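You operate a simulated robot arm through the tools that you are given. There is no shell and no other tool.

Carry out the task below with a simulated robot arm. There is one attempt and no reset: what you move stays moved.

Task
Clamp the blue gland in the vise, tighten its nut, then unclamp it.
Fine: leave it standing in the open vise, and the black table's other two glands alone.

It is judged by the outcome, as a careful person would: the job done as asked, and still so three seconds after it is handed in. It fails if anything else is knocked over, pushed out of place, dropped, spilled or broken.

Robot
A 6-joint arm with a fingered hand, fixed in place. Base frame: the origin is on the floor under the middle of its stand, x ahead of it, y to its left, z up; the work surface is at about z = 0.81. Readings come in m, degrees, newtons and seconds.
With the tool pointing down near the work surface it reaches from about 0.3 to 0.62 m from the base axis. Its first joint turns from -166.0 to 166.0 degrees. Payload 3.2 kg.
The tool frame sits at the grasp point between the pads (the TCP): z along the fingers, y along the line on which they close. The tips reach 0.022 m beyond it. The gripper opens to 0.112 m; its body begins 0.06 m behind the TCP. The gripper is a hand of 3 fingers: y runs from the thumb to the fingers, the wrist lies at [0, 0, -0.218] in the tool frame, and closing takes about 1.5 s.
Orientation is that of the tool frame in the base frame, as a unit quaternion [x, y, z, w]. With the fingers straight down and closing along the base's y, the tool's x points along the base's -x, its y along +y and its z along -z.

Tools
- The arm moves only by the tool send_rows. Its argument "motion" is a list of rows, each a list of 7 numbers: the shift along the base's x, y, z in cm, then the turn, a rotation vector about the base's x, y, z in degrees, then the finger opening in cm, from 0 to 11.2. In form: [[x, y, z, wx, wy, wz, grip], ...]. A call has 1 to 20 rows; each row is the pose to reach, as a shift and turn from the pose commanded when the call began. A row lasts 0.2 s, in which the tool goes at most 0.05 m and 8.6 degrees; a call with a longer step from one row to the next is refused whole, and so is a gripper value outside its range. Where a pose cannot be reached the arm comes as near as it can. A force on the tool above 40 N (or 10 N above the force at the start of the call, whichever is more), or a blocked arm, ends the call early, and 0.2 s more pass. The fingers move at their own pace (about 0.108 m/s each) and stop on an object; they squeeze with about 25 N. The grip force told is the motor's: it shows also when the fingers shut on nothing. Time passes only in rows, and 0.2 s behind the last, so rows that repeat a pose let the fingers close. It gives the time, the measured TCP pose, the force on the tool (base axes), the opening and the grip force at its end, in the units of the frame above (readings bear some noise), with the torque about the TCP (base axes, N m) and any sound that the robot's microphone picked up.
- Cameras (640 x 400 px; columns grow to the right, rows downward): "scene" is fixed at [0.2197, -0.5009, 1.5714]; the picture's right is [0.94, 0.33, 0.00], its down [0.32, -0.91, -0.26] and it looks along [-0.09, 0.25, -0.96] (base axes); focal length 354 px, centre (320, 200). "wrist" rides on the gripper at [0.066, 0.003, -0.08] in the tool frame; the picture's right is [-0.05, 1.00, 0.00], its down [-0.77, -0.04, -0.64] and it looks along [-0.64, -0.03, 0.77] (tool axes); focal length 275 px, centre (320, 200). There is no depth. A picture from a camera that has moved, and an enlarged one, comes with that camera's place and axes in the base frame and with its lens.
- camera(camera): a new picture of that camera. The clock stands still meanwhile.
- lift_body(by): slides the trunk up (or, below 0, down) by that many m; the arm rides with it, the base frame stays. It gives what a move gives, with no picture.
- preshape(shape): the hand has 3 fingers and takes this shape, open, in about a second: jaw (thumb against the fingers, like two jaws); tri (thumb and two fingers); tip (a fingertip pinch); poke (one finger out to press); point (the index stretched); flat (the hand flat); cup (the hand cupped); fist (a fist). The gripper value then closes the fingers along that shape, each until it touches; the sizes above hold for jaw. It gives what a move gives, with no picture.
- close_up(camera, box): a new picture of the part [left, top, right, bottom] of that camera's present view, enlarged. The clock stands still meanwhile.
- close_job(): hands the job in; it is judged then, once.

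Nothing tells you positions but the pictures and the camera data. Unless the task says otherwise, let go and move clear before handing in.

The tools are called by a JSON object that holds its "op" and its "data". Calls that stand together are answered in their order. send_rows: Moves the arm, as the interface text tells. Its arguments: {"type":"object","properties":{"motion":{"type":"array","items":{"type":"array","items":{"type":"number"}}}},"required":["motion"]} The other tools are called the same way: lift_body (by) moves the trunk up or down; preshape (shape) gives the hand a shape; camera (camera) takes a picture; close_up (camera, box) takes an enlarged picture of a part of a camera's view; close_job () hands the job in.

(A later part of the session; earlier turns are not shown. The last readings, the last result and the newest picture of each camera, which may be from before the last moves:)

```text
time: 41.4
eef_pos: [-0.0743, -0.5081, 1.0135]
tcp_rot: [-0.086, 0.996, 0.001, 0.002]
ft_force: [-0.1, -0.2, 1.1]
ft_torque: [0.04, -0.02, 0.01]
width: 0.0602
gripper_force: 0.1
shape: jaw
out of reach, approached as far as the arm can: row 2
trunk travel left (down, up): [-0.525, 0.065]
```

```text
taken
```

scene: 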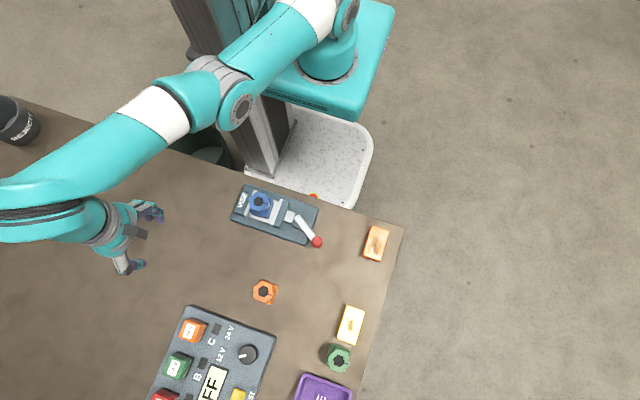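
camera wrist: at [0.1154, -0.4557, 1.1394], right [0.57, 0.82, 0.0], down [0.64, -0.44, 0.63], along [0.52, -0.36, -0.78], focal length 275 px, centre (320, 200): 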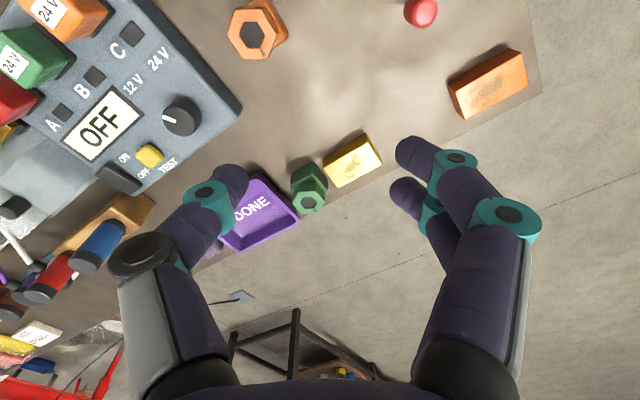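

The elbow is again on the wrong side, so I'll repeat the stretch-out-then-down motion that fixed it before. The table area beneath is empty.

{"op": "send_rows", "data": {"motion": [[-0.3, -2, 1, 0, 0, 0, 6], [-0.5, -4, 2, 0, 0, 0, 6], [-0.5, -4, 2, 0, 0, 0, 6], [-0.5, -4, -2, 0, 0, 0, 6], [-0.5, -4, -5.5, 0, 0, 0, 6], [-0.5, -4, -8, 0, 0, 0, 6], [-0.5, -4, -8, 0, 0, 0, 6]]}}

{"op": "send_rows", "data": {"motion": [[0.5, 2, 0.5, 0, 0, 0, 6], [1, 4, 1, 0, 0, 0, 6], [1.5, 6, 1.5, 0, 0, 0, 6]]}}

```text
time: 43.0
eef_pos: [-0.0698, -0.5363, 0.9273]
tcp_rot: [-0.085, 0.996, -0.001, 0.001]
ft_force: [0.4, 0.2, 0.0]
ft_torque: [-0.01, -0.01, 0.0]
width: 0.0606
gripper_force: 0.1
shape: jaw
out of reach, approached as far as the arm can: row 1, 2, 3, 4, 5, 6, 7
trunk travel left (down, up): [-0.525, 0.065]
```

```text
time: 43.8
eef_pos: [-0.0541, -0.4733, 0.9423]
tcp_rot: [-0.086, 0.996, -0.001, 0.0]
ft_force: [-0.2, -0.5, -0.2]
ft_torque: [0.02, 0.0, 0.0]
width: 0.0602
gripper_force: 0.1
shape: jaw
trunk travel left (down, up): [-0.525, 0.065]
```

The arm is back to normal. Turning positive should have more range, so I'll test a large positive turn here at a safe height. Both the lever and the nut will need it.

{"op": "send_rows", "data": {"motion": [[0, 0, 0, 0, 0, 8, 6], [0, 0, 0, 0, 0, 16, 6], [0, 0, 0, 0, 0, 24, 6], [0, 0, 0, 0, 0, 32, 6], [0, 0, 0, 0, 0, 40, 6], [0, 0, 0, 0, 0, 48, 6], [0, 0, 0, 0, 0, 48, 6]]}}

{"op": "send_rows", "data": {"motion": [[0, 0, 0, 0, 0, 8, 6], [0, 0, 0, 0, 0, 16, 6], [0, 0, 0, 0, 0, 24, 6], [0, 0, 0, 0, 0, 32, 6], [0, 0, 0, 0, 0, 40, 6], [0, 0, 0, 0, 0, 40, 6]]}}

```text
time: 45.4
eef_pos: [-0.0551, -0.4731, 0.9437]
tcp_rot: [-0.485, 0.875, 0.0, 0.001]
ft_force: [-0.5, 0.7, -0.5]
ft_torque: [-0.01, -0.02, 0.0]
width: 0.0603
gripper_force: 0.1
shape: jaw
trunk travel left (down, up): [-0.525, 0.065]
```

```text
time: 46.8
eef_pos: [-0.0552, -0.4743, 0.9432]
tcp_rot: [0.755, -0.656, 0.0, -0.001]
ft_force: [-0.9, -0.6, 0.0]
ft_torque: [0.01, -0.01, 0.01]
width: 0.0603
gripper_force: 0.0
shape: jaw
trunk travel left (down, up): [-0.525, 0.065]
```

{"op": "send_rows", "data": {"motion": [[0, 0, 0, 0, 0, 8, 6], [0, 0, 0, 0, 0, 16, 6], [0, 0, 0, 0, 0, 24, 6], [0, 0, 0, 0, 0, 32, 6], [0, 0, 0, 0, 0, 40, 6], [0, 0, 0, 0, 0, 48, 6], [0, 0, 0, 0, 0, 48, 6]]}}

{"op": "camera", "data": {"camera": "scene"}}

{"op": "camera", "data": {"camera": "wrist"}}

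```text
time: 48.4
eef_pos: [-0.0552, -0.4727, 0.9436]
tcp_rot: [0.956, -0.293, -0.001, -0.001]
ft_force: [-0.1, -0.8, -0.5]
ft_torque: [-0.01, 0.01, -0.01]
width: 0.0603
gripper_force: 0.1
shape: jaw
trunk travel left (down, up): [-0.525, 0.065]
```

```text
taken
```

scene: 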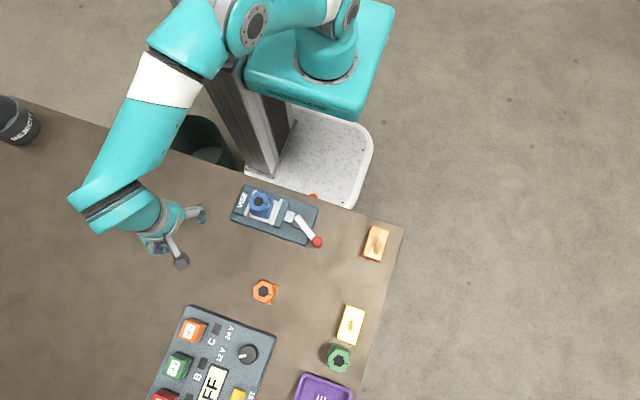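

```text
taken
camera wrist: at [-0.0005, -0.5119, 1.0239], right [-0.6, -0.8, 0.0], down [-0.62, 0.46, 0.64], along [-0.51, 0.38, -0.77], focal length 275 px, centre (320, 200)
```

wrist: 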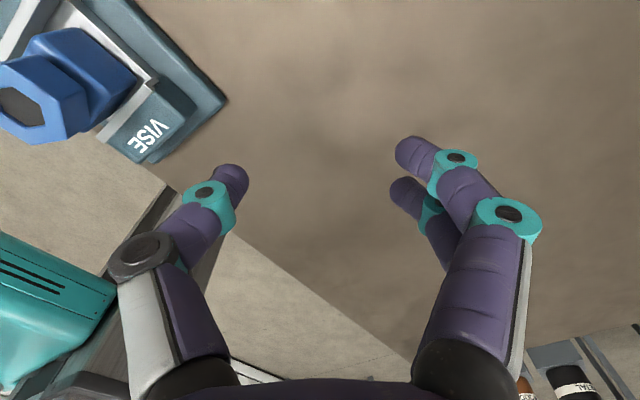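

The large positive turn works, giving a yaw near 146° with the fingers closing across the lever and the camera facing the vise. I'll carry the hand over to hover above the knob.

{"op": "send_rows", "data": {"motion": [[2, 0, 1, 0, 0, 0, 6], [4.5, 0, 2, 0, 0, 0, 6], [7, 0.3, 2, 0, 0, 0, 6], [10, 1, 2, 0, 0, 0, 6], [13, 2, 2, 0, 0, 0, 6], [16, 3.5, 2, 0, 0, 0, 6], [18.5, 5, 2, 0, 0, 0, 6], [21, 6, 2, 0, 0, 0, 6], [23, 7, 2, 0, 0, 0, 6], [23.5, 7.1, 1.6, 0, 0, 0, 6], [23.5, 7.1, 1.6, 0, 0, 0, 6]]}}

{"op": "camera", "data": {"camera": "wrist"}}

{"op": "camera", "data": {"camera": "scene"}}

```text
time: 50.8
eef_pos: [0.1829, -0.4021, 0.9588]
tcp_rot: [0.956, -0.293, -0.001, -0.002]
ft_force: [-0.1, 0.3, 0.3]
ft_torque: [0.05, -0.01, -0.03]
width: 0.0603
gripper_force: 0.1
shape: jaw
trunk travel left (down, up): [-0.525, 0.065]
```

```text
taken
camera wrist: at [0.2368, -0.4402, 1.039], right [-0.6, -0.8, 0.0], down [-0.62, 0.46, 0.64], along [-0.51, 0.38, -0.77], focal length 275 px, centre (320, 200)
```

wrist: 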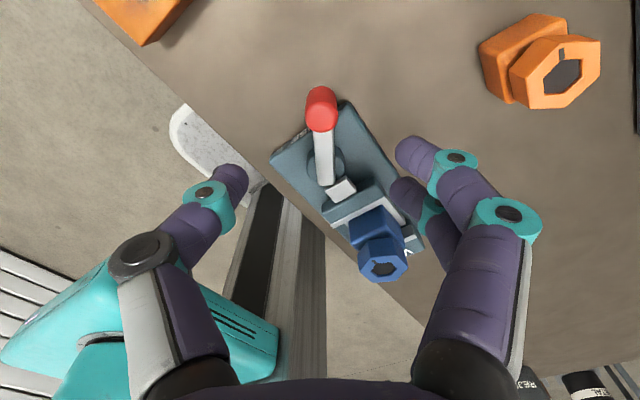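

```text
taken
```

scene: 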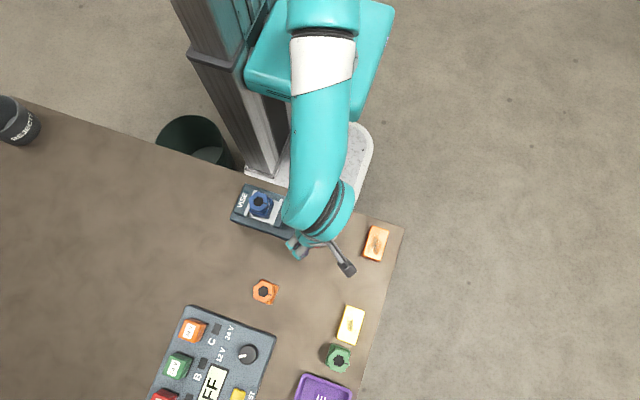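

The knob is directly beneath the hand at about (0.184, -0.402), and the fingers will straddle it. I'll lower the hand around it with the fingers open.

{"op": "send_rows", "data": {"motion": [[0.1, 0, -2, 0, 0, 0, 6], [0.1, 0, -4, 0, 0, 0, 6], [0.1, 0, -6, 0, 0, 0, 6], [0.1, 0, -7.5, 0, 0, 0, 6], [0.1, 0, -8.9, 0, 0, 0, 6], [0.1, 0, -8.9, 0, 0, 0, 6]]}}

{"op": "camera", "data": {"camera": "wrist"}}

{"op": "close_up", "data": {"camera": "scene", "box": [220, 170, 380, 290]}}

```text
time: 52.2
eef_pos: [0.1822, -0.4037, 0.8713]
tcp_rot: [0.956, -0.292, 0.0, -0.002]
ft_force: [-0.1, -0.1, 0.5]
ft_torque: [0.0, 0.0, 0.02]
width: 0.0602
gripper_force: 0.2
shape: jaw
trunk travel left (down, up): [-0.525, 0.065]
```

```text
taken
camera wrist: at [0.2362, -0.4413, 0.9511], right [-0.6, -0.8, 0.0], down [-0.62, 0.46, 0.64], along [-0.51, 0.38, -0.77], focal length 275 px, centre (320, 200)
```

wrist: 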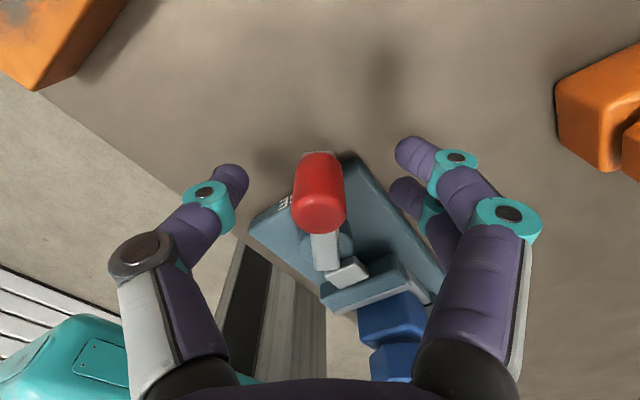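

```text
3.33 times, centred on (300, 230) of scene
camera zoom: at [0.2197, -0.5009, 1.5714], right [0.94, 0.33, 0.0], down [0.32, -0.91, -0.26], along [-0.09, 0.25, -0.96], focal length 1179 px, centre (387, 100)
```

zoom: 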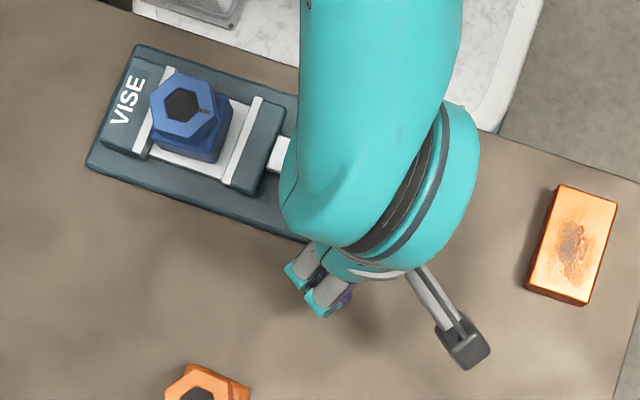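

The knob sits between the fingers. I'll close on it gently.

{"op": "send_rows", "data": {"motion": [[0, 0, 0, 0, 0, 0, 4.5], [0, 0, 0, 0, 0, 0, 3.5], [0, 0, 0, 0, 0, 0, 2.5], [0, 0, 0, 0, 0, 0, 1.5], [0, 0, 0, 0, 0, 0, 1.2], [0, 0, 0, 0, 0, 0, 1.2], [0, 0, 0, 0, 0, 0, 1.2], [0, 0, 0, 0, 0, 0, 1.2]]}}

{"op": "camera", "data": {"camera": "wrist"}}

```text
time: 54.0
eef_pos: [0.1824, -0.4032, 0.8711]
tcp_rot: [0.956, -0.293, 0.0, -0.002]
ft_force: [2.4, -0.8, -2.7]
ft_torque: [-0.04, -0.04, -0.01]
width: 0.0108
gripper_force: 24.8
shape: jaw
trunk travel left (down, up): [-0.525, 0.065]
```

```text
taken
camera wrist: at [0.2367, -0.4414, 0.9511], right [-0.6, -0.8, 0.0], down [-0.62, 0.46, 0.64], along [-0.51, 0.38, -0.77], focal length 275 px, centre (320, 200)
```

wrist: 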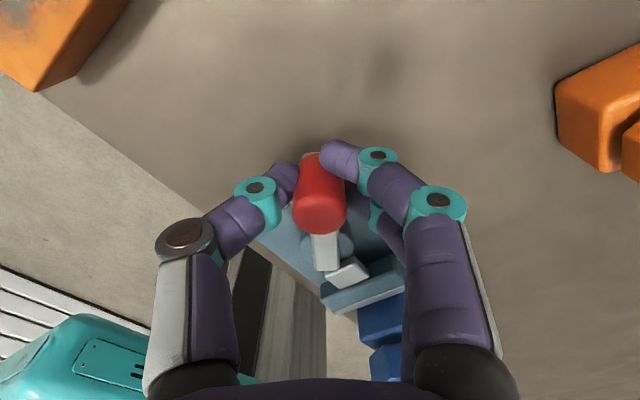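

The knob is held. I'll nudge the lever 5° counter-clockwise (toward +y) and read the force to find which way closes the jaw.

{"op": "send_rows", "data": {"motion": [[0.1, 0.17, 0, 0, 0, 1.7, 1.2], [0.2, 0.35, 0, 0, 0, 3.4, 1.2], [0.29, 0.52, 0, 0, 0, 5, 1.2], [0.29, 0.52, 0, 0, 0, 5, 1.2]]}}

{"op": "close_up", "data": {"camera": "scene", "box": [220, 170, 380, 290]}}

{"op": "camera", "data": {"camera": "wrist"}}

```text
time: 55.0
eef_pos: [0.185, -0.3994, 0.8694]
tcp_rot: [0.968, -0.251, -0.001, 0.0]
ft_force: [3.6, -3.9, 2.0]
ft_torque: [-0.12, -0.06, 0.02]
width: 0.0108
gripper_force: 25.2
shape: jaw
trunk travel left (down, up): [-0.525, 0.065]
```

```text
3.33 times, centred on (300, 230) of scene
camera zoom: at [0.2197, -0.5009, 1.5714], right [0.94, 0.33, 0.0], down [0.32, -0.91, -0.26], along [-0.09, 0.25, -0.96], focal length 1179 px, centre (387, 100)
```

zoom: 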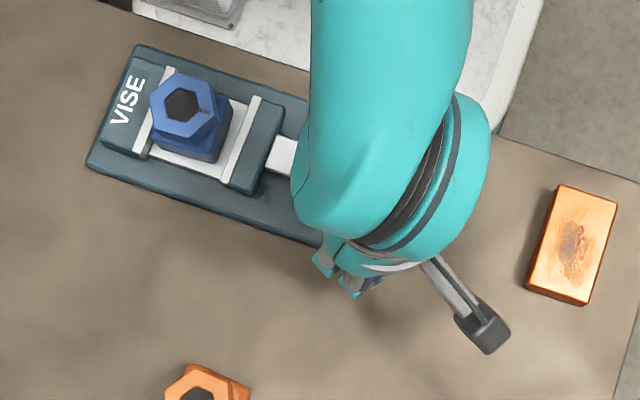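

```text
taken
camera wrist: at [0.2428, -0.4316, 0.951], right [-0.53, -0.85, 0.0], down [-0.66, 0.41, 0.64], along [-0.54, 0.34, -0.77], focal length 275 px, centre (320, 200)
```

wrist: 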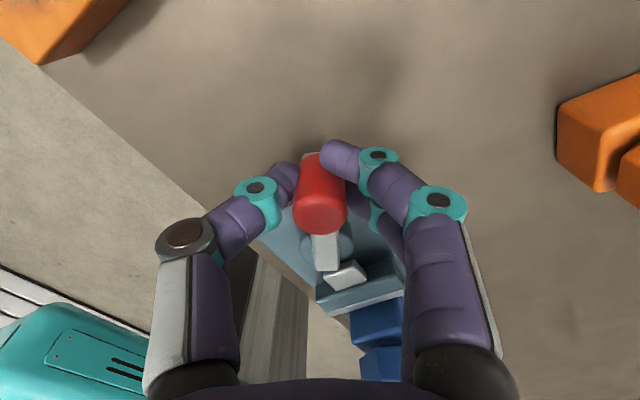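

The lever moved freely with only a few newtons. I'll continue another 20° counter-clockwise along its arc and check the jaw.

{"op": "send_rows", "data": {"motion": [[0.1, 0.215, 0, 0, 0, 2, 1.2], [0.197, 0.432, 0, 0, 0, 4, 1.2], [0.363, 0.877, 0, 0, 0, 8, 1.2], [0.498, 1.331, 0, 0, 0, 12, 1.2], [0.601, 1.795, 0, 0, 0, 16, 1.2], [0.671, 2.264, 0, 0, 0, 20, 1.2], [0.671, 2.264, 0, 0, 0, 20, 1.2]]}}

{"op": "close_up", "data": {"camera": "scene", "box": [220, 170, 380, 290]}}

{"op": "camera", "data": {"camera": "wrist"}}

```text
time: 56.6
eef_pos: [0.191, -0.3751, 0.8692]
tcp_rot: [0.997, -0.079, -0.002, -0.001]
ft_force: [13.6, -2.8, 2.9]
ft_torque: [-0.03, -0.2, 0.07]
width: 0.0107
gripper_force: 25.3
shape: jaw
trunk travel left (down, up): [-0.525, 0.065]
```

```text
3.33 times, centred on (300, 230) of scene
camera zoom: at [0.2197, -0.5009, 1.5714], right [0.94, 0.33, 0.0], down [0.32, -0.91, -0.26], along [-0.09, 0.25, -0.96], focal length 1179 px, centre (387, 100)
```

zoom: 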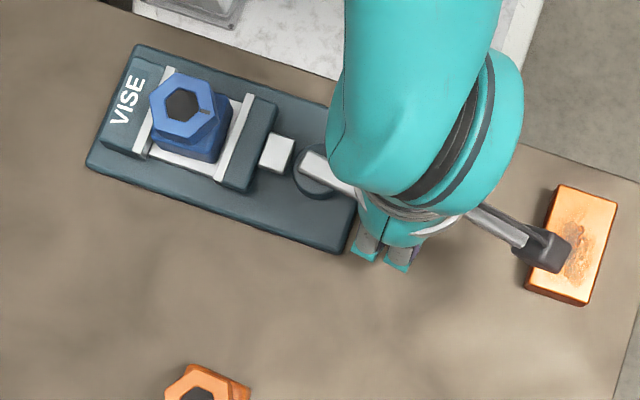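

```text
taken
camera wrist: at [0.2585, -0.3874, 0.9503], right [-0.2, -0.98, 0.0], down [-0.75, 0.16, 0.64], along [-0.62, 0.13, -0.77], focal length 275 px, centre (320, 200)
```

wrist: 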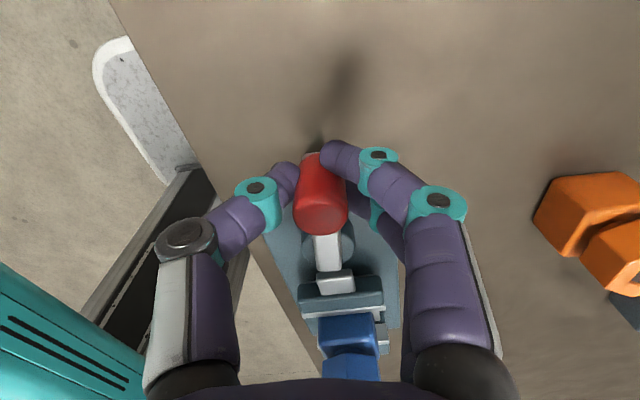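

The jaw has moved a few millimetres toward the gland, so counter-clockwise closes the vise. There is some radial pull, so I'll continue 20° more with a slightly larger radius.

{"op": "send_rows", "data": {"motion": [[0.1, 0.23, 0, 0, 0, 2, 1.2], [0.17, 0.473, 0, 0, 0, 4, 1.2], [0.18, 0.948, 0, 0, 0, 8, 1.2], [0.15, 1.421, 0, 0, 0, 12, 1.2], [0.08, 1.891, 0, 0, 0, 16, 1.2], [-0.02, 2.356, 0, 0, 0, 20, 1.2], [-0.02, 2.356, 0, 0, 0, 20, 1.2]]}}

{"op": "close_up", "data": {"camera": "scene", "box": [220, 170, 380, 290]}}

{"op": "camera", "data": {"camera": "wrist"}}

```text
time: 58.2
eef_pos: [0.1916, -0.3512, 0.8695]
tcp_rot: [0.995, 0.095, -0.001, -0.001]
ft_force: [0.7, -1.5, -0.2]
ft_torque: [-0.09, -0.01, 0.06]
width: 0.0108
gripper_force: 25.1
shape: jaw
trunk travel left (down, up): [-0.525, 0.065]
```

```text
3.33 times, centred on (300, 230) of scene
camera zoom: at [0.2197, -0.5009, 1.5714], right [0.94, 0.33, 0.0], down [0.32, -0.91, -0.26], along [-0.09, 0.25, -0.96], focal length 1179 px, centre (387, 100)
```

zoom: 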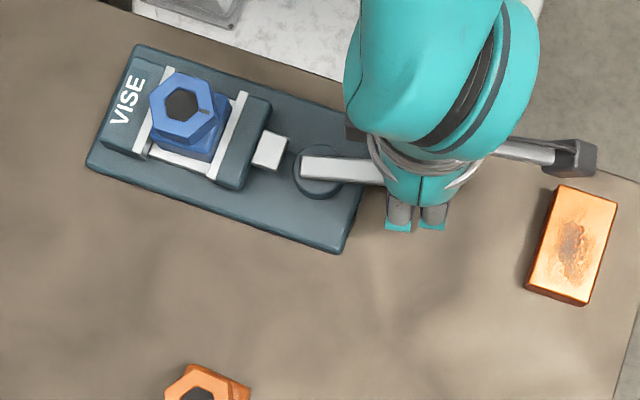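

```text
taken
camera wrist: at [0.2584, -0.3403, 0.9509], right [0.14, -0.99, 0.0], down [-0.76, -0.11, 0.64], along [-0.63, -0.09, -0.77], focal length 275 px, centre (320, 200)
```

wrist: 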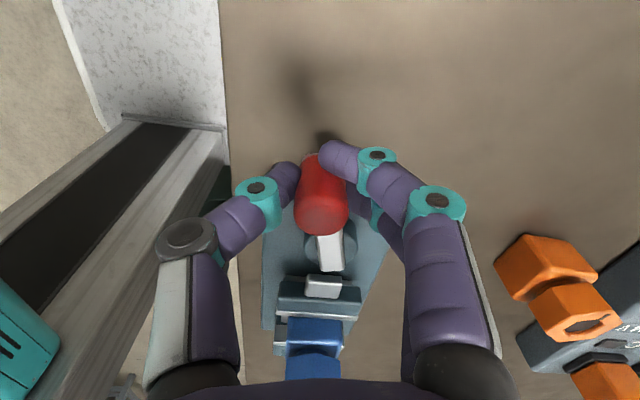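

Forces are near zero and the jaw keeps closing. I'll turn another 20° along the arc.

{"op": "send_rows", "data": {"motion": [[-0.06, 0.23, 0, 0, 0, 2, 1.2], [-0.131, 0.456, 0, 0, 0, 4, 1.2], [-0.293, 0.902, 0, 0, 0, 8, 1.2], [-0.486, 1.336, 0, 0, 0, 12, 1.2], [-0.709, 1.755, 0, 0, 0, 16, 1.2], [-0.961, 2.158, 0, 0, 0, 20, 1.2], [-0.961, 2.158, 0, 0, 0, 20, 1.2]]}}

{"op": "close_up", "data": {"camera": "scene", "box": [220, 170, 380, 290]}}

```text
time: 59.8
eef_pos: [0.1814, -0.3288, 0.8701]
tcp_rot: [0.964, 0.266, -0.001, 0.0]
ft_force: [8.3, -5.4, 3.8]
ft_torque: [-0.18, -0.16, 0.03]
width: 0.0102
gripper_force: 25.1
shape: jaw
trunk travel left (down, up): [-0.525, 0.065]
```

```text
3.33 times, centred on (300, 230) of scene
camera zoom: at [0.2197, -0.5009, 1.5714], right [0.94, 0.33, 0.0], down [0.32, -0.91, -0.26], along [-0.09, 0.25, -0.96], focal length 1179 px, centre (387, 100)
```

zoom: 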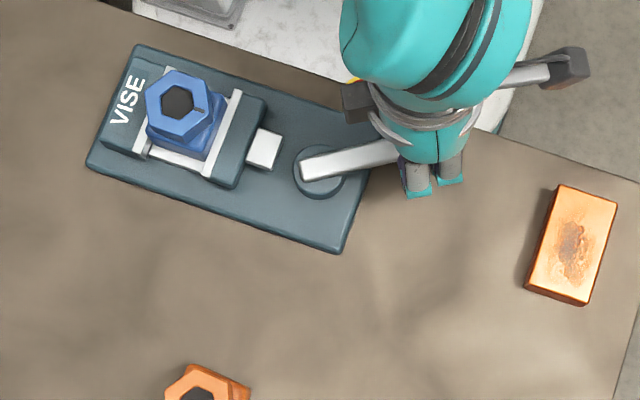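

The jaw now touches the gland and is pushing it toward the fixed jaw. I'll keep turning in smaller amounts and watch the force.

{"op": "send_rows", "data": {"motion": [[-0.13, 0.2, 0, 0, 0, 2, 1.2], [-0.27, 0.39, 0, 0, 0, 4, 1.2], [-0.41, 0.58, 0, 0, 0, 6, 1.2], [-0.56, 0.76, 0, 0, 0, 8, 1.2], [-0.72, 0.94, 0, 0, 0, 10, 1.2], [-0.88, 1.11, 0, 0, 0, 12, 1.2], [-0.88, 1.11, 0, 0, 0, 12, 1.2]]}}

{"op": "close_up", "data": {"camera": "scene", "box": [220, 170, 380, 290]}}

```text
time: 61.4
eef_pos: [0.1735, -0.3218, 0.8693]
tcp_rot: [0.93, 0.367, -0.002, 0.002]
ft_force: [21.4, -26.2, 12.2]
ft_torque: [-0.74, -0.57, -0.25]
width: 0.0123
gripper_force: 25.6
shape: jaw
trunk travel left (down, up): [-0.525, 0.065]
```

```text
3.33 times, centred on (300, 230) of scene
camera zoom: at [0.2197, -0.5009, 1.5714], right [0.94, 0.33, 0.0], down [0.32, -0.91, -0.26], along [-0.09, 0.25, -0.96], focal length 1179 px, centre (387, 100)
```

zoom: 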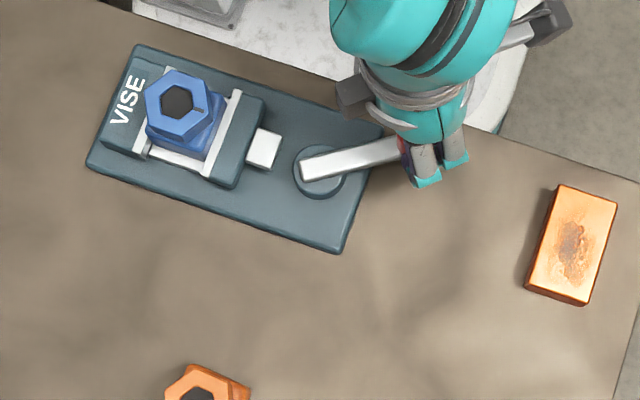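

The force rose to about 34 N along the lever's travel while the lever stayed put, so the jaws appear to have closed on the gland. I'll inspect closely.

{"op": "close_up", "data": {"camera": "scene", "box": [230, 180, 310, 240]}}

{"op": "camera", "data": {"camera": "wrist"}}

```text
6.67 times, centred on (270, 210) of scene
camera zoom: at [0.2197, -0.5009, 1.5714], right [0.94, 0.33, 0.0], down [0.32, -0.91, -0.26], along [-0.09, 0.25, -0.96], focal length 2358 px, centre (653, 133)
```

zoom: 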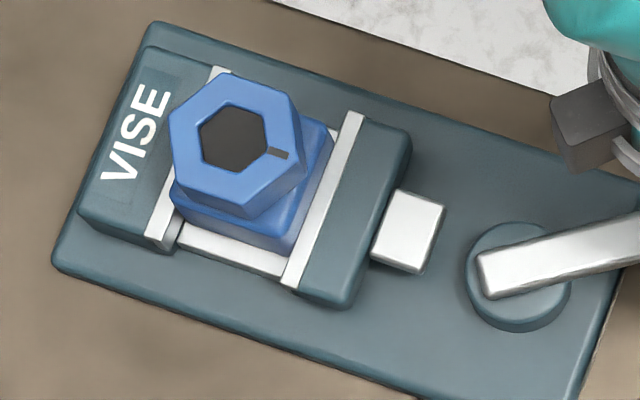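

```text
taken
camera wrist: at [0.2257, -0.2773, 0.9503], right [0.65, -0.76, 0.0], down [-0.59, -0.5, 0.64], along [-0.49, -0.41, -0.77], focal length 275 px, centre (320, 200)
```

wrist: 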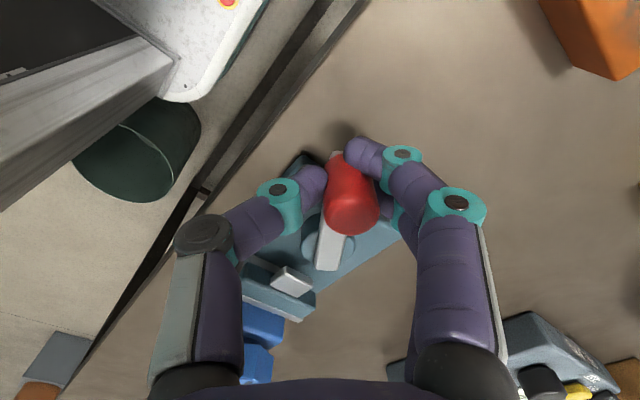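

The gland is seated against both jaws and the lever is loaded. I'll open the fingers slowly and see whether the lever holds.

{"op": "send_rows", "data": {"motion": [[0, 0, 0, 0, 0, 0, 2], [0, 0, 0, 0, 0, 0, 3], [0, 0, 0, 0, 0, 0, 4], [0, 0, 0, 0, 0, 0, 5], [0, 0, 0, 0, 0, 0, 6], [0, 0, 0, 0, 0, 0, 6]]}}

{"op": "close_up", "data": {"camera": "scene", "box": [230, 180, 350, 270]}}

{"op": "camera", "data": {"camera": "wrist"}}

```text
time: 62.8
eef_pos: [0.1707, -0.3172, 0.8696]
tcp_rot: [0.931, 0.366, -0.001, -0.001]
ft_force: [0.2, 0.1, -1.0]
ft_torque: [0.01, -0.02, 0.06]
width: 0.0593
gripper_force: 0.1
shape: jaw
trunk travel left (down, up): [-0.525, 0.065]
```

```text
4.44 times, centred on (290, 225) of scene
camera zoom: at [0.2197, -0.5009, 1.5714], right [0.94, 0.33, 0.0], down [0.32, -0.91, -0.26], along [-0.09, 0.25, -0.96], focal length 1572 px, centre (453, 89)
```

zoom: 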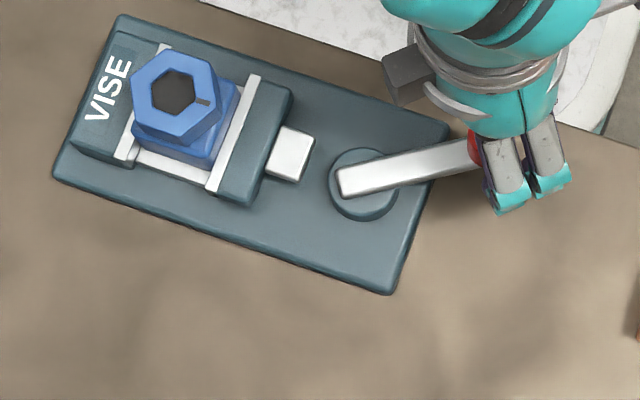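

```text
taken
camera wrist: at [0.2236, -0.2739, 0.9506], right [0.65, -0.76, 0.0], down [-0.59, -0.5, 0.64], along [-0.49, -0.41, -0.77], focal length 275 px, centre (320, 200)
```

wrist: 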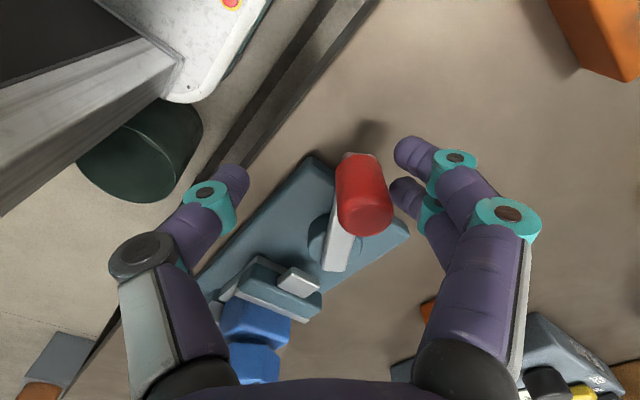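

The lever holds by itself at about 34°, and the gland is clamped between the jaws. I'll lift the hand off the knob and move to hover over the nut at about (0.040, -0.366), with yaw near 190° so there is plenty of clockwise travel.

{"op": "send_rows", "data": {"motion": [[0.2, -0.2, 1.5, 0, 0, 0, 6], [0.2, -0.2, 3, 0, 0, 0, 6], [0.2, -0.2, 5, 0, 0, 0, 6], [0.2, -0.2, 7, 0, 0, 0, 6], [0.2, -0.2, 9, 0, 0, 0, 6], [0.2, -0.2, 11, 0, 0, 0, 6], [0.2, -0.2, 11, 0, 0, 0, 6]]}}

{"op": "send_rows", "data": {"motion": [[-1, -0.5, 0, 0, 0, -4, 6.5], [-3, -1, 0, 0, 0, -9, 7], [-5.5, -2, 0, 0, 0, -15, 7], [-8, -3, 0, 0, 0, -21, 7], [-10.5, -4, 0, 0, 0, -27, 7], [-12.5, -4.7, 0, 0, 0, -33, 7], [-13.2, -4.8, -0.5, 0, 0, -33, 7], [-13.2, -4.8, -0.5, 0, 0, -33, 7]]}}

{"op": "camera", "data": {"camera": "wrist"}}

{"op": "camera", "data": {"camera": "scene"}}

```text
time: 64.4
eef_pos: [0.1758, -0.3198, 0.9819]
tcp_rot: [0.931, 0.366, -0.001, -0.001]
ft_force: [-0.6, 0.2, 0.7]
ft_torque: [0.0, 0.02, 0.02]
width: 0.0594
gripper_force: 0.1
shape: jaw
trunk travel left (down, up): [-0.525, 0.065]
```

```text
time: 66.2
eef_pos: [0.0408, -0.3671, 0.9762]
tcp_rot: [0.996, 0.086, -0.001, 0.0]
ft_force: [0.3, -0.2, -0.5]
ft_torque: [-0.01, 0.0, -0.02]
width: 0.0696
gripper_force: 0.0
shape: jaw
trunk travel left (down, up): [-0.525, 0.065]
```

```text
taken
camera wrist: at [0.108, -0.3577, 1.0574], right [0.13, -0.99, 0.0], down [-0.76, -0.1, 0.64], along [-0.63, -0.08, -0.77], focal length 275 px, centre (320, 200)
```

wrist: 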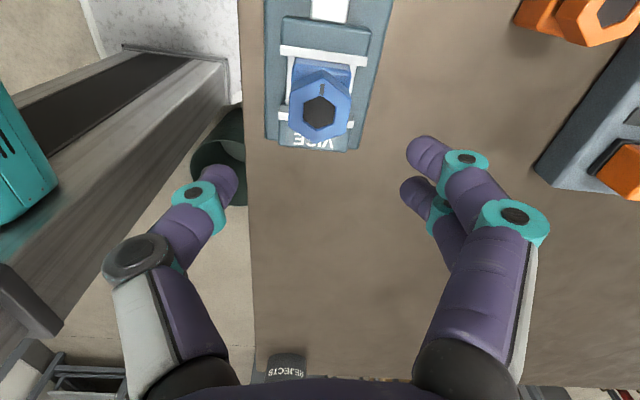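

```text
taken
```

scene: 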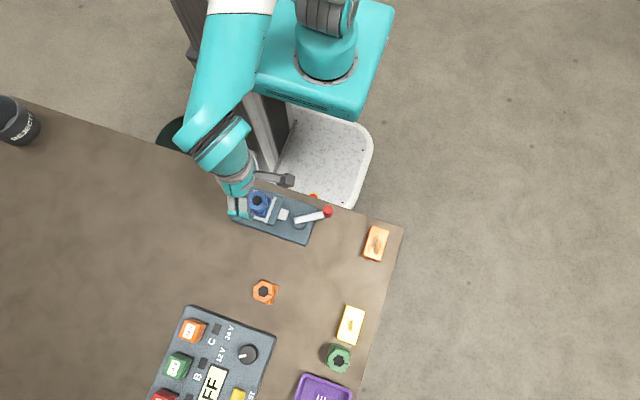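

{"op": "close_up", "data": {"camera": "wrist", "box": [250, 30, 390, 160]}}

{"op": "close_up", "data": {"camera": "scene", "box": [220, 170, 340, 250]}}

```text
3.08 times, centred on (320, 95) of wrist
camera zoom: at [0.108, -0.3577, 1.0574], right [0.13, -0.99, 0.0], down [-0.76, -0.1, 0.64], along [-0.63, -0.08, -0.77], focal length 847 px, centre (320, 523)
```

zoom: 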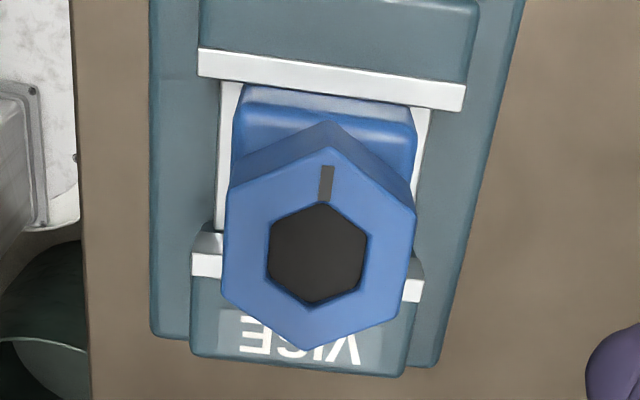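

```text
5.00 times, centred on (280, 210) of scene
camera zoom: at [0.2197, -0.5009, 1.5714], right [0.94, 0.33, 0.0], down [0.32, -0.91, -0.26], along [-0.09, 0.25, -0.96], focal length 1769 px, centre (520, 150)
```

zoom: 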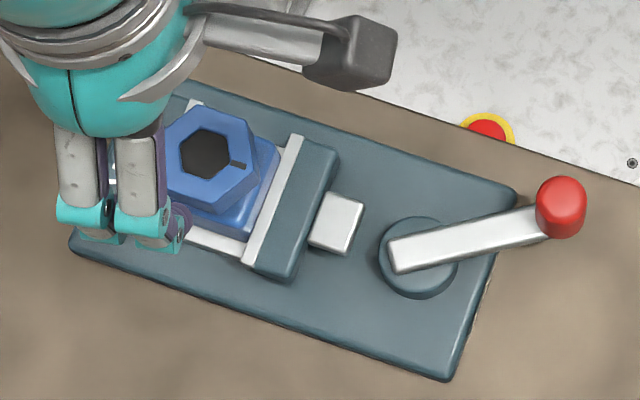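

The nut is centred at about (0.0405, -0.3655) with its flats nearly parallel to x, and the gland is seated square between the jaws. I'll turn to yaw about 182° to match the flats and lower so only the fingertips surround the nut, above the body.

{"op": "send_rows", "data": {"motion": [[0, 0.05, -1.5, 0, 0, -4, 7], [0, 0.1, -3, 0, 0, -8, 7], [0, 0.1, -5, 0, 0, -8, 7], [0, 0.1, -7, 0, 0, -8, 7], [0, 0.1, -8, 0, 0, -8, 7], [0, 0.1, -8.4, 0, 0, -8, 7], [0, 0.1, -8.4, 0, 0, -8, 7]]}}

{"op": "camera", "data": {"camera": "wrist"}}

{"op": "close_up", "data": {"camera": "scene", "box": [220, 170, 340, 250]}}

```text
time: 67.8
eef_pos: [0.0417, -0.3671, 0.8912]
tcp_rot: [1.0, 0.016, 0.0, -0.001]
ft_force: [0.7, -0.5, 0.8]
ft_torque: [0.03, 0.0, -0.01]
width: 0.0695
gripper_force: 0.1
shape: jaw
trunk travel left (down, up): [-0.525, 0.065]
```

```text
taken
camera wrist: at [0.1095, -0.3665, 0.9719], right [-0.01, -1.0, 0.0], down [-0.77, 0.01, 0.64], along [-0.64, 0.01, -0.77], focal length 275 px, centre (320, 200)
```

wrist: 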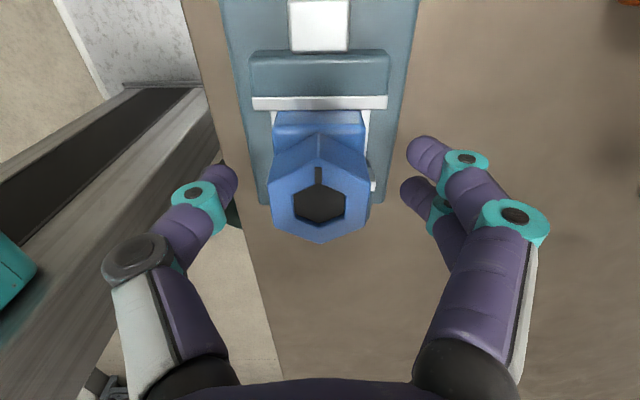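

```text
5.00 times, centred on (280, 210) of scene
camera zoom: at [0.2197, -0.5009, 1.5714], right [0.94, 0.33, 0.0], down [0.32, -0.91, -0.26], along [-0.09, 0.25, -0.96], focal length 1769 px, centre (520, 150)
```

zoom: 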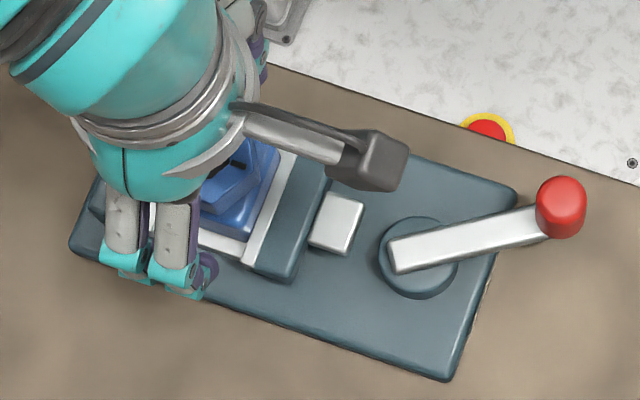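

The nut is centred between the fingers, flats facing the pads. I'll close on it.

{"op": "send_rows", "data": {"motion": [[-0.1, 0, 0, 0, 0, 0, 6], [-0.1, 0, 0, 0, 0, 0, 5], [-0.1, 0, 0, 0, 0, 0, 4], [-0.1, 0, 0, 0, 0, 0, 3], [-0.1, 0, 0, 0, 0, 0, 2.5], [-0.1, 0, 0, 0, 0, 0, 2.5], [-0.1, 0, 0, 0, 0, 0, 2.5], [-0.1, 0, 0, 0, 0, 0, 2.5]]}}

{"op": "camera", "data": {"camera": "wrist"}}

```text
time: 69.6
eef_pos: [0.0419, -0.3668, 0.8927]
tcp_rot: [1.0, 0.017, -0.001, -0.001]
ft_force: [-1.3, 0.2, 0.2]
ft_torque: [0.01, 0.03, 0.02]
width: 0.0322
gripper_force: 24.5
shape: jaw
trunk travel left (down, up): [-0.525, 0.065]
```

```text
taken
camera wrist: at [0.1085, -0.3672, 0.9725], right [-0.01, -1.0, 0.0], down [-0.77, 0.01, 0.64], along [-0.64, 0.01, -0.77], focal length 275 px, centre (320, 200)
```

wrist: 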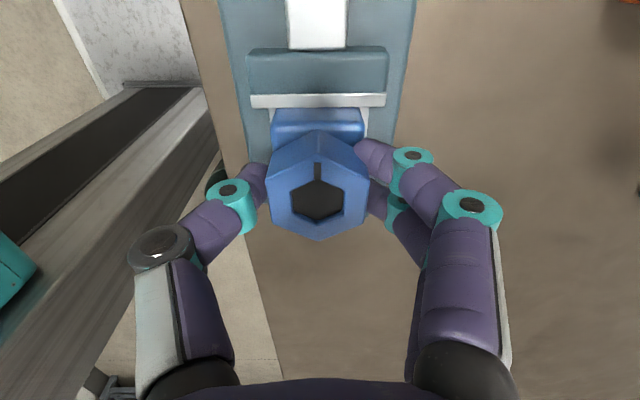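

The nut is gripped at 25 N. I'll turn it clockwise (seen from above) by 20° and read the torque.

{"op": "send_rows", "data": {"motion": [[0, 0, 0, 0, 0, -3, 2.5], [0, 0, 0, 0, 0, -6, 2.5], [0, 0, 0, 0, 0, -10, 2.5], [0, 0, 0, 0, 0, -15, 2.5], [0, 0, 0, 0, 0, -20, 2.5], [0, 0, 0, 0, 0, -20, 2.5]]}}

{"op": "camera", "data": {"camera": "wrist"}}

```text
time: 71.0
eef_pos: [0.0411, -0.3667, 0.8905]
tcp_rot: [0.988, -0.158, -0.001, 0.0]
ft_force: [0.6, -2.1, 5.2]
ft_torque: [-0.07, 0.01, 0.01]
width: 0.032
gripper_force: 25.0
shape: jaw
trunk travel left (down, up): [-0.525, 0.065]
```

```text
taken
camera wrist: at [0.1034, -0.3893, 0.9718], right [-0.36, -0.93, 0.0], down [-0.72, 0.27, 0.64], along [-0.59, 0.23, -0.77], focal length 275 px, centre (320, 200)
```

wrist: 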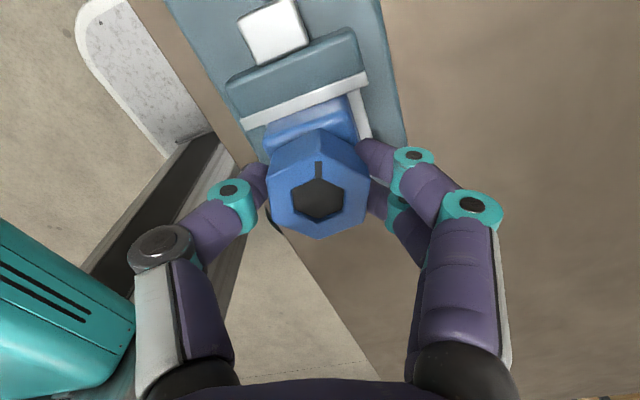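

The nut turned with the hand while the body stayed square in the jaws. I'll keep turning clockwise.

{"op": "send_rows", "data": {"motion": [[0, 0, 0, 0, 0, -4, 2.5], [0, 0, 0, 0, 0, -9, 2.5], [0, 0, 0, 0, 0, -14, 2.5], [0, 0, 0, 0, 0, -19, 2.5], [0, 0, 0, 0, 0, -24, 2.5], [0, 0, 0, 0, 0, -30, 2.5], [0, 0, 0, 0, 0, -30, 2.5]]}}

{"op": "camera", "data": {"camera": "wrist"}}

```text
time: 72.6
eef_pos: [0.0402, -0.3672, 0.8904]
tcp_rot: [0.913, -0.408, 0.0, -0.001]
ft_force: [-2.4, 2.7, 2.9]
ft_torque: [0.05, 0.1, 0.03]
width: 0.032
gripper_force: 25.2
shape: jaw
trunk travel left (down, up): [-0.525, 0.065]
```

```text
taken
camera wrist: at [0.0833, -0.4173, 0.972], right [-0.78, -0.63, 0.0], down [-0.49, 0.6, 0.64], along [-0.4, 0.49, -0.77], focal length 275 px, centre (320, 200)
```

wrist: 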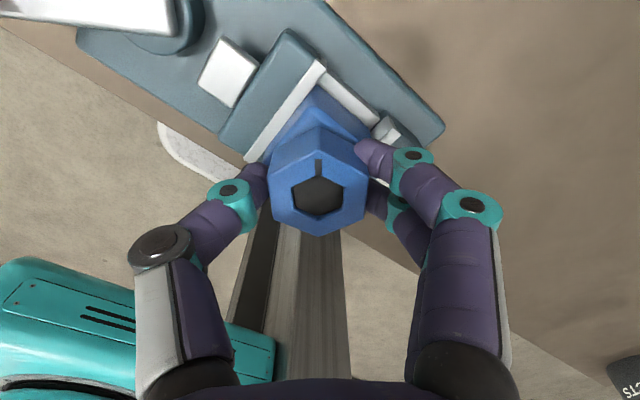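

{"op": "send_rows", "data": {"motion": [[0, 0, 0, 0, 0, -5, 2.5], [0, 0, 0, 0, 0, -10, 2.5], [0, 0, 0, 0, 0, -15, 2.5], [0, 0, 0, 0, 0, -20, 2.5], [0, 0, 0, 0, 0, -25, 2.5], [0, 0, 0, 0, 0, -30, 2.5], [0, 0, 0, 0, 0, -30, 2.5]]}}

{"op": "camera", "data": {"camera": "wrist"}}

```text
time: 74.2
eef_pos: [0.0413, -0.3682, 0.8911]
tcp_rot: [0.776, -0.631, 0.001, -0.001]
ft_force: [-4.9, 2.1, 11.4]
ft_torque: [0.03, 0.11, 0.02]
width: 0.0322
gripper_force: 25.0
shape: jaw
trunk travel left (down, up): [-0.525, 0.065]
```

```text
taken
camera wrist: at [0.0523, -0.431, 0.9714], right [-0.99, -0.16, 0.0], down [-0.12, 0.76, 0.64], along [-0.1, 0.63, -0.77], focal length 275 px, centre (320, 200)
```

wrist: 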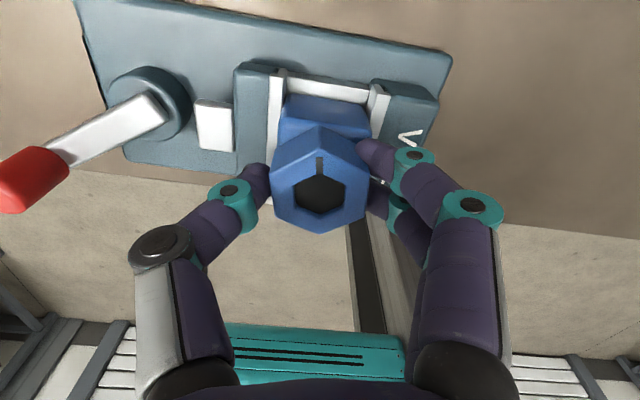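

The nut keeps turning freely, though there is a light upward push on the fingertips, probably from the body's corners. I'll raise 1 mm and continue clockwise.

{"op": "send_rows", "data": {"motion": [[0, 0, 0.1, 0, 0, -5, 2.5], [0, 0, 0.1, 0, 0, -10, 2.5], [0, 0, 0.1, 0, 0, -15, 2.5], [0, 0, 0.1, 0, 0, -20, 2.5], [0, 0, 0.1, 0, 0, -25, 2.5], [0, 0, 0.1, 0, 0, -30, 2.5], [0, 0, 0.1, 0, 0, -30, 2.5]]}}

{"op": "camera", "data": {"camera": "wrist"}}

```text
time: 75.8
eef_pos: [0.0399, -0.3685, 0.8917]
tcp_rot: [-0.586, 0.81, 0.0, 0.001]
ft_force: [-5.8, -4.4, -1.2]
ft_torque: [-0.06, 0.11, 0.22]
width: 0.0306
gripper_force: 24.8
shape: jaw
trunk travel left (down, up): [-0.525, 0.065]
```

```text
taken
camera wrist: at [0.0181, -0.4292, 0.9729], right [-0.93, 0.36, 0.0], down [0.27, 0.72, 0.64], along [0.23, 0.59, -0.77], focal length 275 px, centre (320, 200)
```

wrist: 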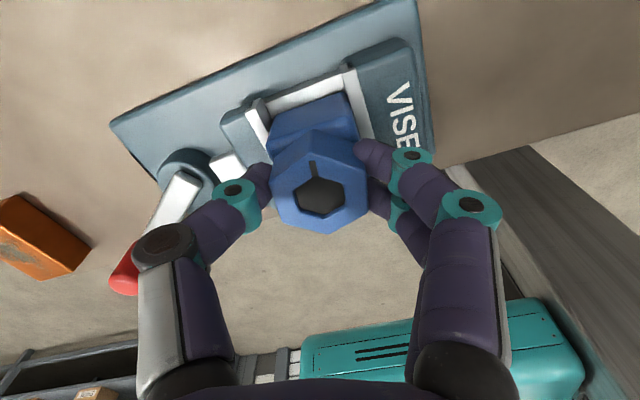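

Resistance has appeared: 0.22 N·m, and the nut lags the hand slightly. I'll turn a bit more in small steps to see whether it has come tight.

{"op": "send_rows", "data": {"motion": [[0, 0, 0, 0, 0, -2, 2.2], [0, 0, 0, 0, 0, -4, 2.2], [0, 0, 0, 0, 0, -6, 2.2], [0, 0, 0, 0, 0, -6, 2.2]]}}

{"op": "camera", "data": {"camera": "wrist"}}

{"op": "close_up", "data": {"camera": "scene", "box": [220, 170, 340, 250]}}

```text
time: 76.8
eef_pos: [0.04, -0.3684, 0.8933]
tcp_rot: [-0.543, 0.84, 0.0, 0.001]
ft_force: [-9.0, -4.7, 1.7]
ft_torque: [-0.09, 0.2, 0.38]
width: 0.0298
gripper_force: 25.5
shape: jaw
trunk travel left (down, up): [-0.525, 0.065]
```

```text
taken
camera wrist: at [0.0117, -0.4266, 0.9728], right [-0.89, 0.45, 0.0], down [0.35, 0.69, 0.64], along [0.29, 0.57, -0.77], focal length 275 px, centre (320, 200)
```

wrist: 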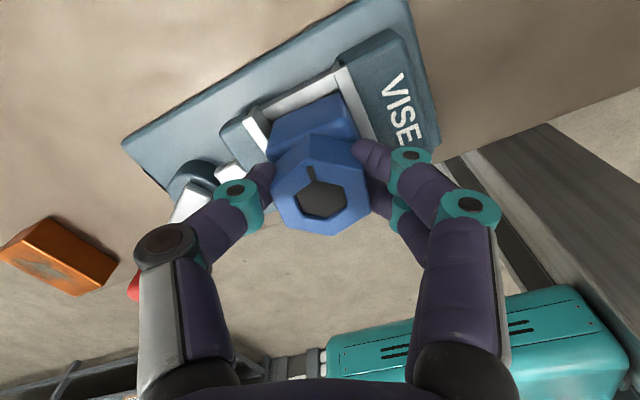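

```text
5.00 times, centred on (280, 210) of scene
camera zoom: at [0.2197, -0.5009, 1.5714], right [0.94, 0.33, 0.0], down [0.32, -0.91, -0.26], along [-0.09, 0.25, -0.96], focal length 1769 px, centre (520, 150)
```

zoom: 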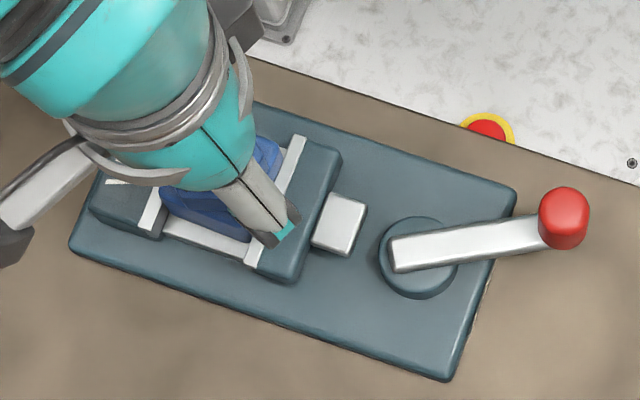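

Torque has risen to 0.38 N·m and the nut seems to be stopping. The lever may have shifted slightly, so I'll check how the body sits in the jaws.

{"op": "close_up", "data": {"camera": "wrist", "box": [200, 50, 420, 240]}}

{"op": "close_up", "data": {"camera": "scene", "box": [230, 180, 310, 240]}}

```text
2.11 times, centred on (310, 145) of wrist
camera zoom: at [0.0117, -0.4266, 0.9728], right [-0.89, 0.45, 0.0], down [0.35, 0.69, 0.64], along [0.29, 0.57, -0.77], focal length 580 px, centre (341, 316)
```

zoom: 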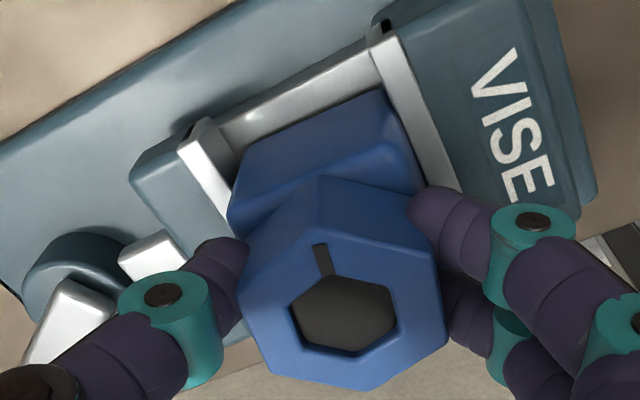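

```text
6.67 times, centred on (270, 210) of scene
camera zoom: at [0.2197, -0.5009, 1.5714], right [0.94, 0.33, 0.0], down [0.32, -0.91, -0.26], along [-0.09, 0.25, -0.96], focal length 2358 px, centre (653, 133)
```

zoom: 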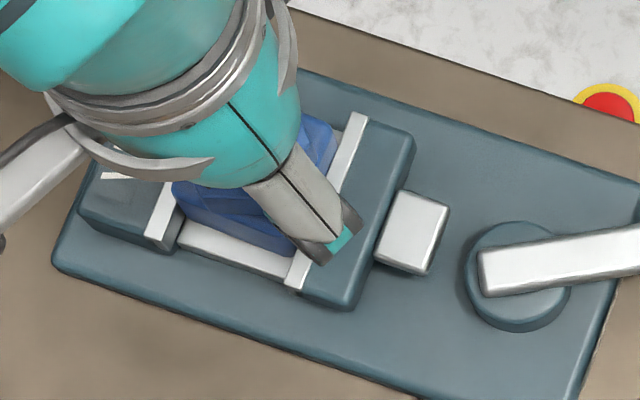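

The body sits in the jaws but the jaw and lever have eased back by about 1 mm, and the nut has turned about 100°. I'll ease off the hand's twist, then release the nut and see where everything rests.

{"op": "send_rows", "data": {"motion": [[0, 0, 0, 0, 0, 2, 2.2], [0, 0, 0, 0, 0, 2, 3], [0, 0, 0, 0, 0, 2, 4], [0, 0, 0, 0, 0, 2, 5], [0, 0, 0, 0, 0, 2, 6], [0, 0, 0, 0, 0, 2, 7], [0, 0, 0, 0, 0, 2, 7]]}}

{"op": "send_rows", "data": {"motion": [[0, 0, 1.5, 0, 0, 0, 7], [0, 0, 3, 0, 0, 0, 7], [0, 0, 5, 0, 0, 0, 7], [0, 0, 7, 0, 0, 0, 7], [0, 0, 8.5, 0, 0, 0, 7], [0, 0, 8.5, 0, 0, 0, 7]]}}

{"op": "camera", "data": {"camera": "wrist"}}

{"op": "close_up", "data": {"camera": "scene", "box": [220, 170, 340, 250]}}

```text
time: 78.4
eef_pos: [0.0408, -0.3683, 0.8915]
tcp_rot: [-0.559, 0.829, -0.001, 0.002]
ft_force: [0.2, 0.1, -1.0]
ft_torque: [-0.02, -0.02, 0.0]
width: 0.0695
gripper_force: 0.1
shape: jaw
trunk travel left (down, up): [-0.525, 0.065]
```

```text
time: 79.8
eef_pos: [0.0403, -0.3682, 0.9754]
tcp_rot: [-0.559, 0.829, -0.001, 0.001]
ft_force: [0.3, 0.0, 0.6]
ft_torque: [-0.01, -0.01, 0.01]
width: 0.0692
gripper_force: 0.2
shape: jaw
trunk travel left (down, up): [-0.525, 0.065]
```

```text
taken
camera wrist: at [0.0142, -0.4271, 1.0579], right [-0.91, 0.42, 0.0], down [0.32, 0.7, 0.64], along [0.27, 0.58, -0.77], focal length 275 px, centre (320, 200)
```

wrist: 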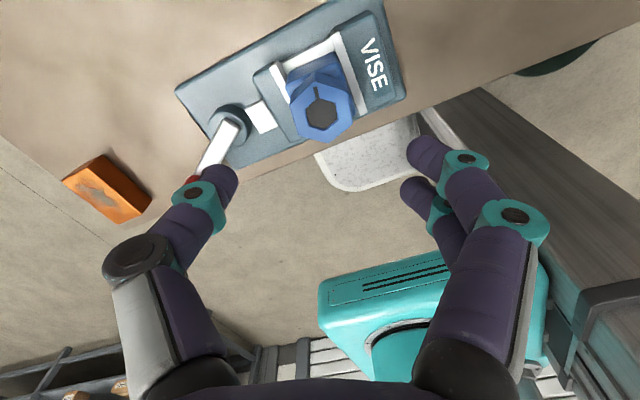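

```text
5.00 times, centred on (280, 210) of scene
camera zoom: at [0.2197, -0.5009, 1.5714], right [0.94, 0.33, 0.0], down [0.32, -0.91, -0.26], along [-0.09, 0.25, -0.96], focal length 1769 px, centre (520, 150)
```

zoom: 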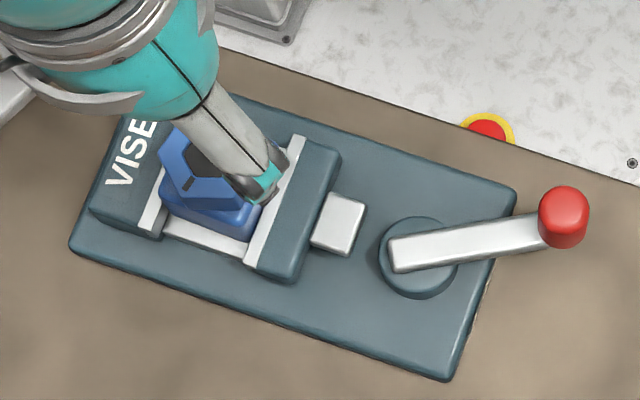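

{"op": "close_up", "data": {"camera": "wrist", "box": [250, 30, 390, 160]}}

{"op": "close_up", "data": {"camera": "scene", "box": [230, 180, 290, 230]}}

```text
3.08 times, centred on (320, 95) of wrist
camera zoom: at [0.0142, -0.4271, 1.0579], right [-0.91, 0.42, 0.0], down [0.32, 0.7, 0.64], along [0.27, 0.58, -0.77], focal length 847 px, centre (320, 523)
```

zoom: 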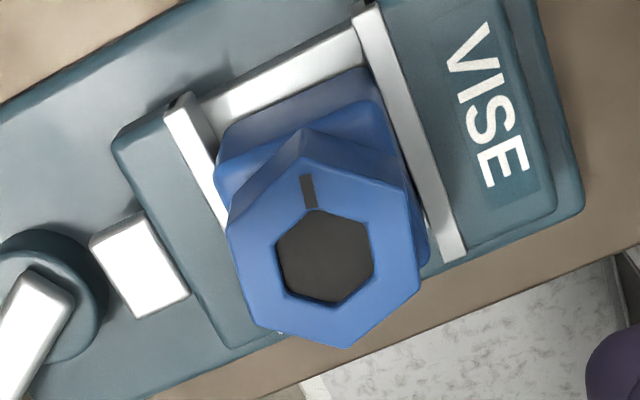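

```text
8.00 times, centred on (260, 205) of scene
camera zoom: at [0.2197, -0.5009, 1.5714], right [0.94, 0.33, 0.0], down [0.32, -0.91, -0.26], along [-0.09, 0.25, -0.96], focal length 2830 px, centre (800, 160)
```

zoom: 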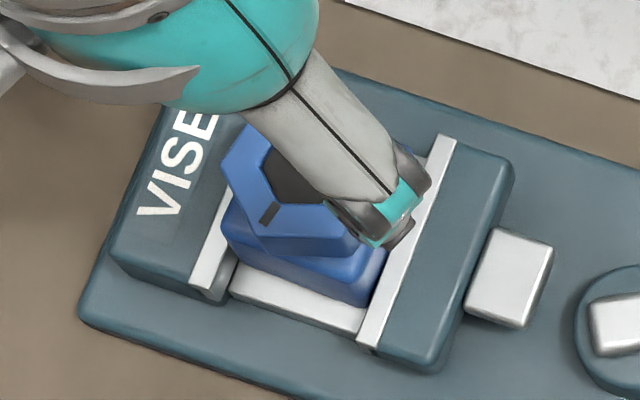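

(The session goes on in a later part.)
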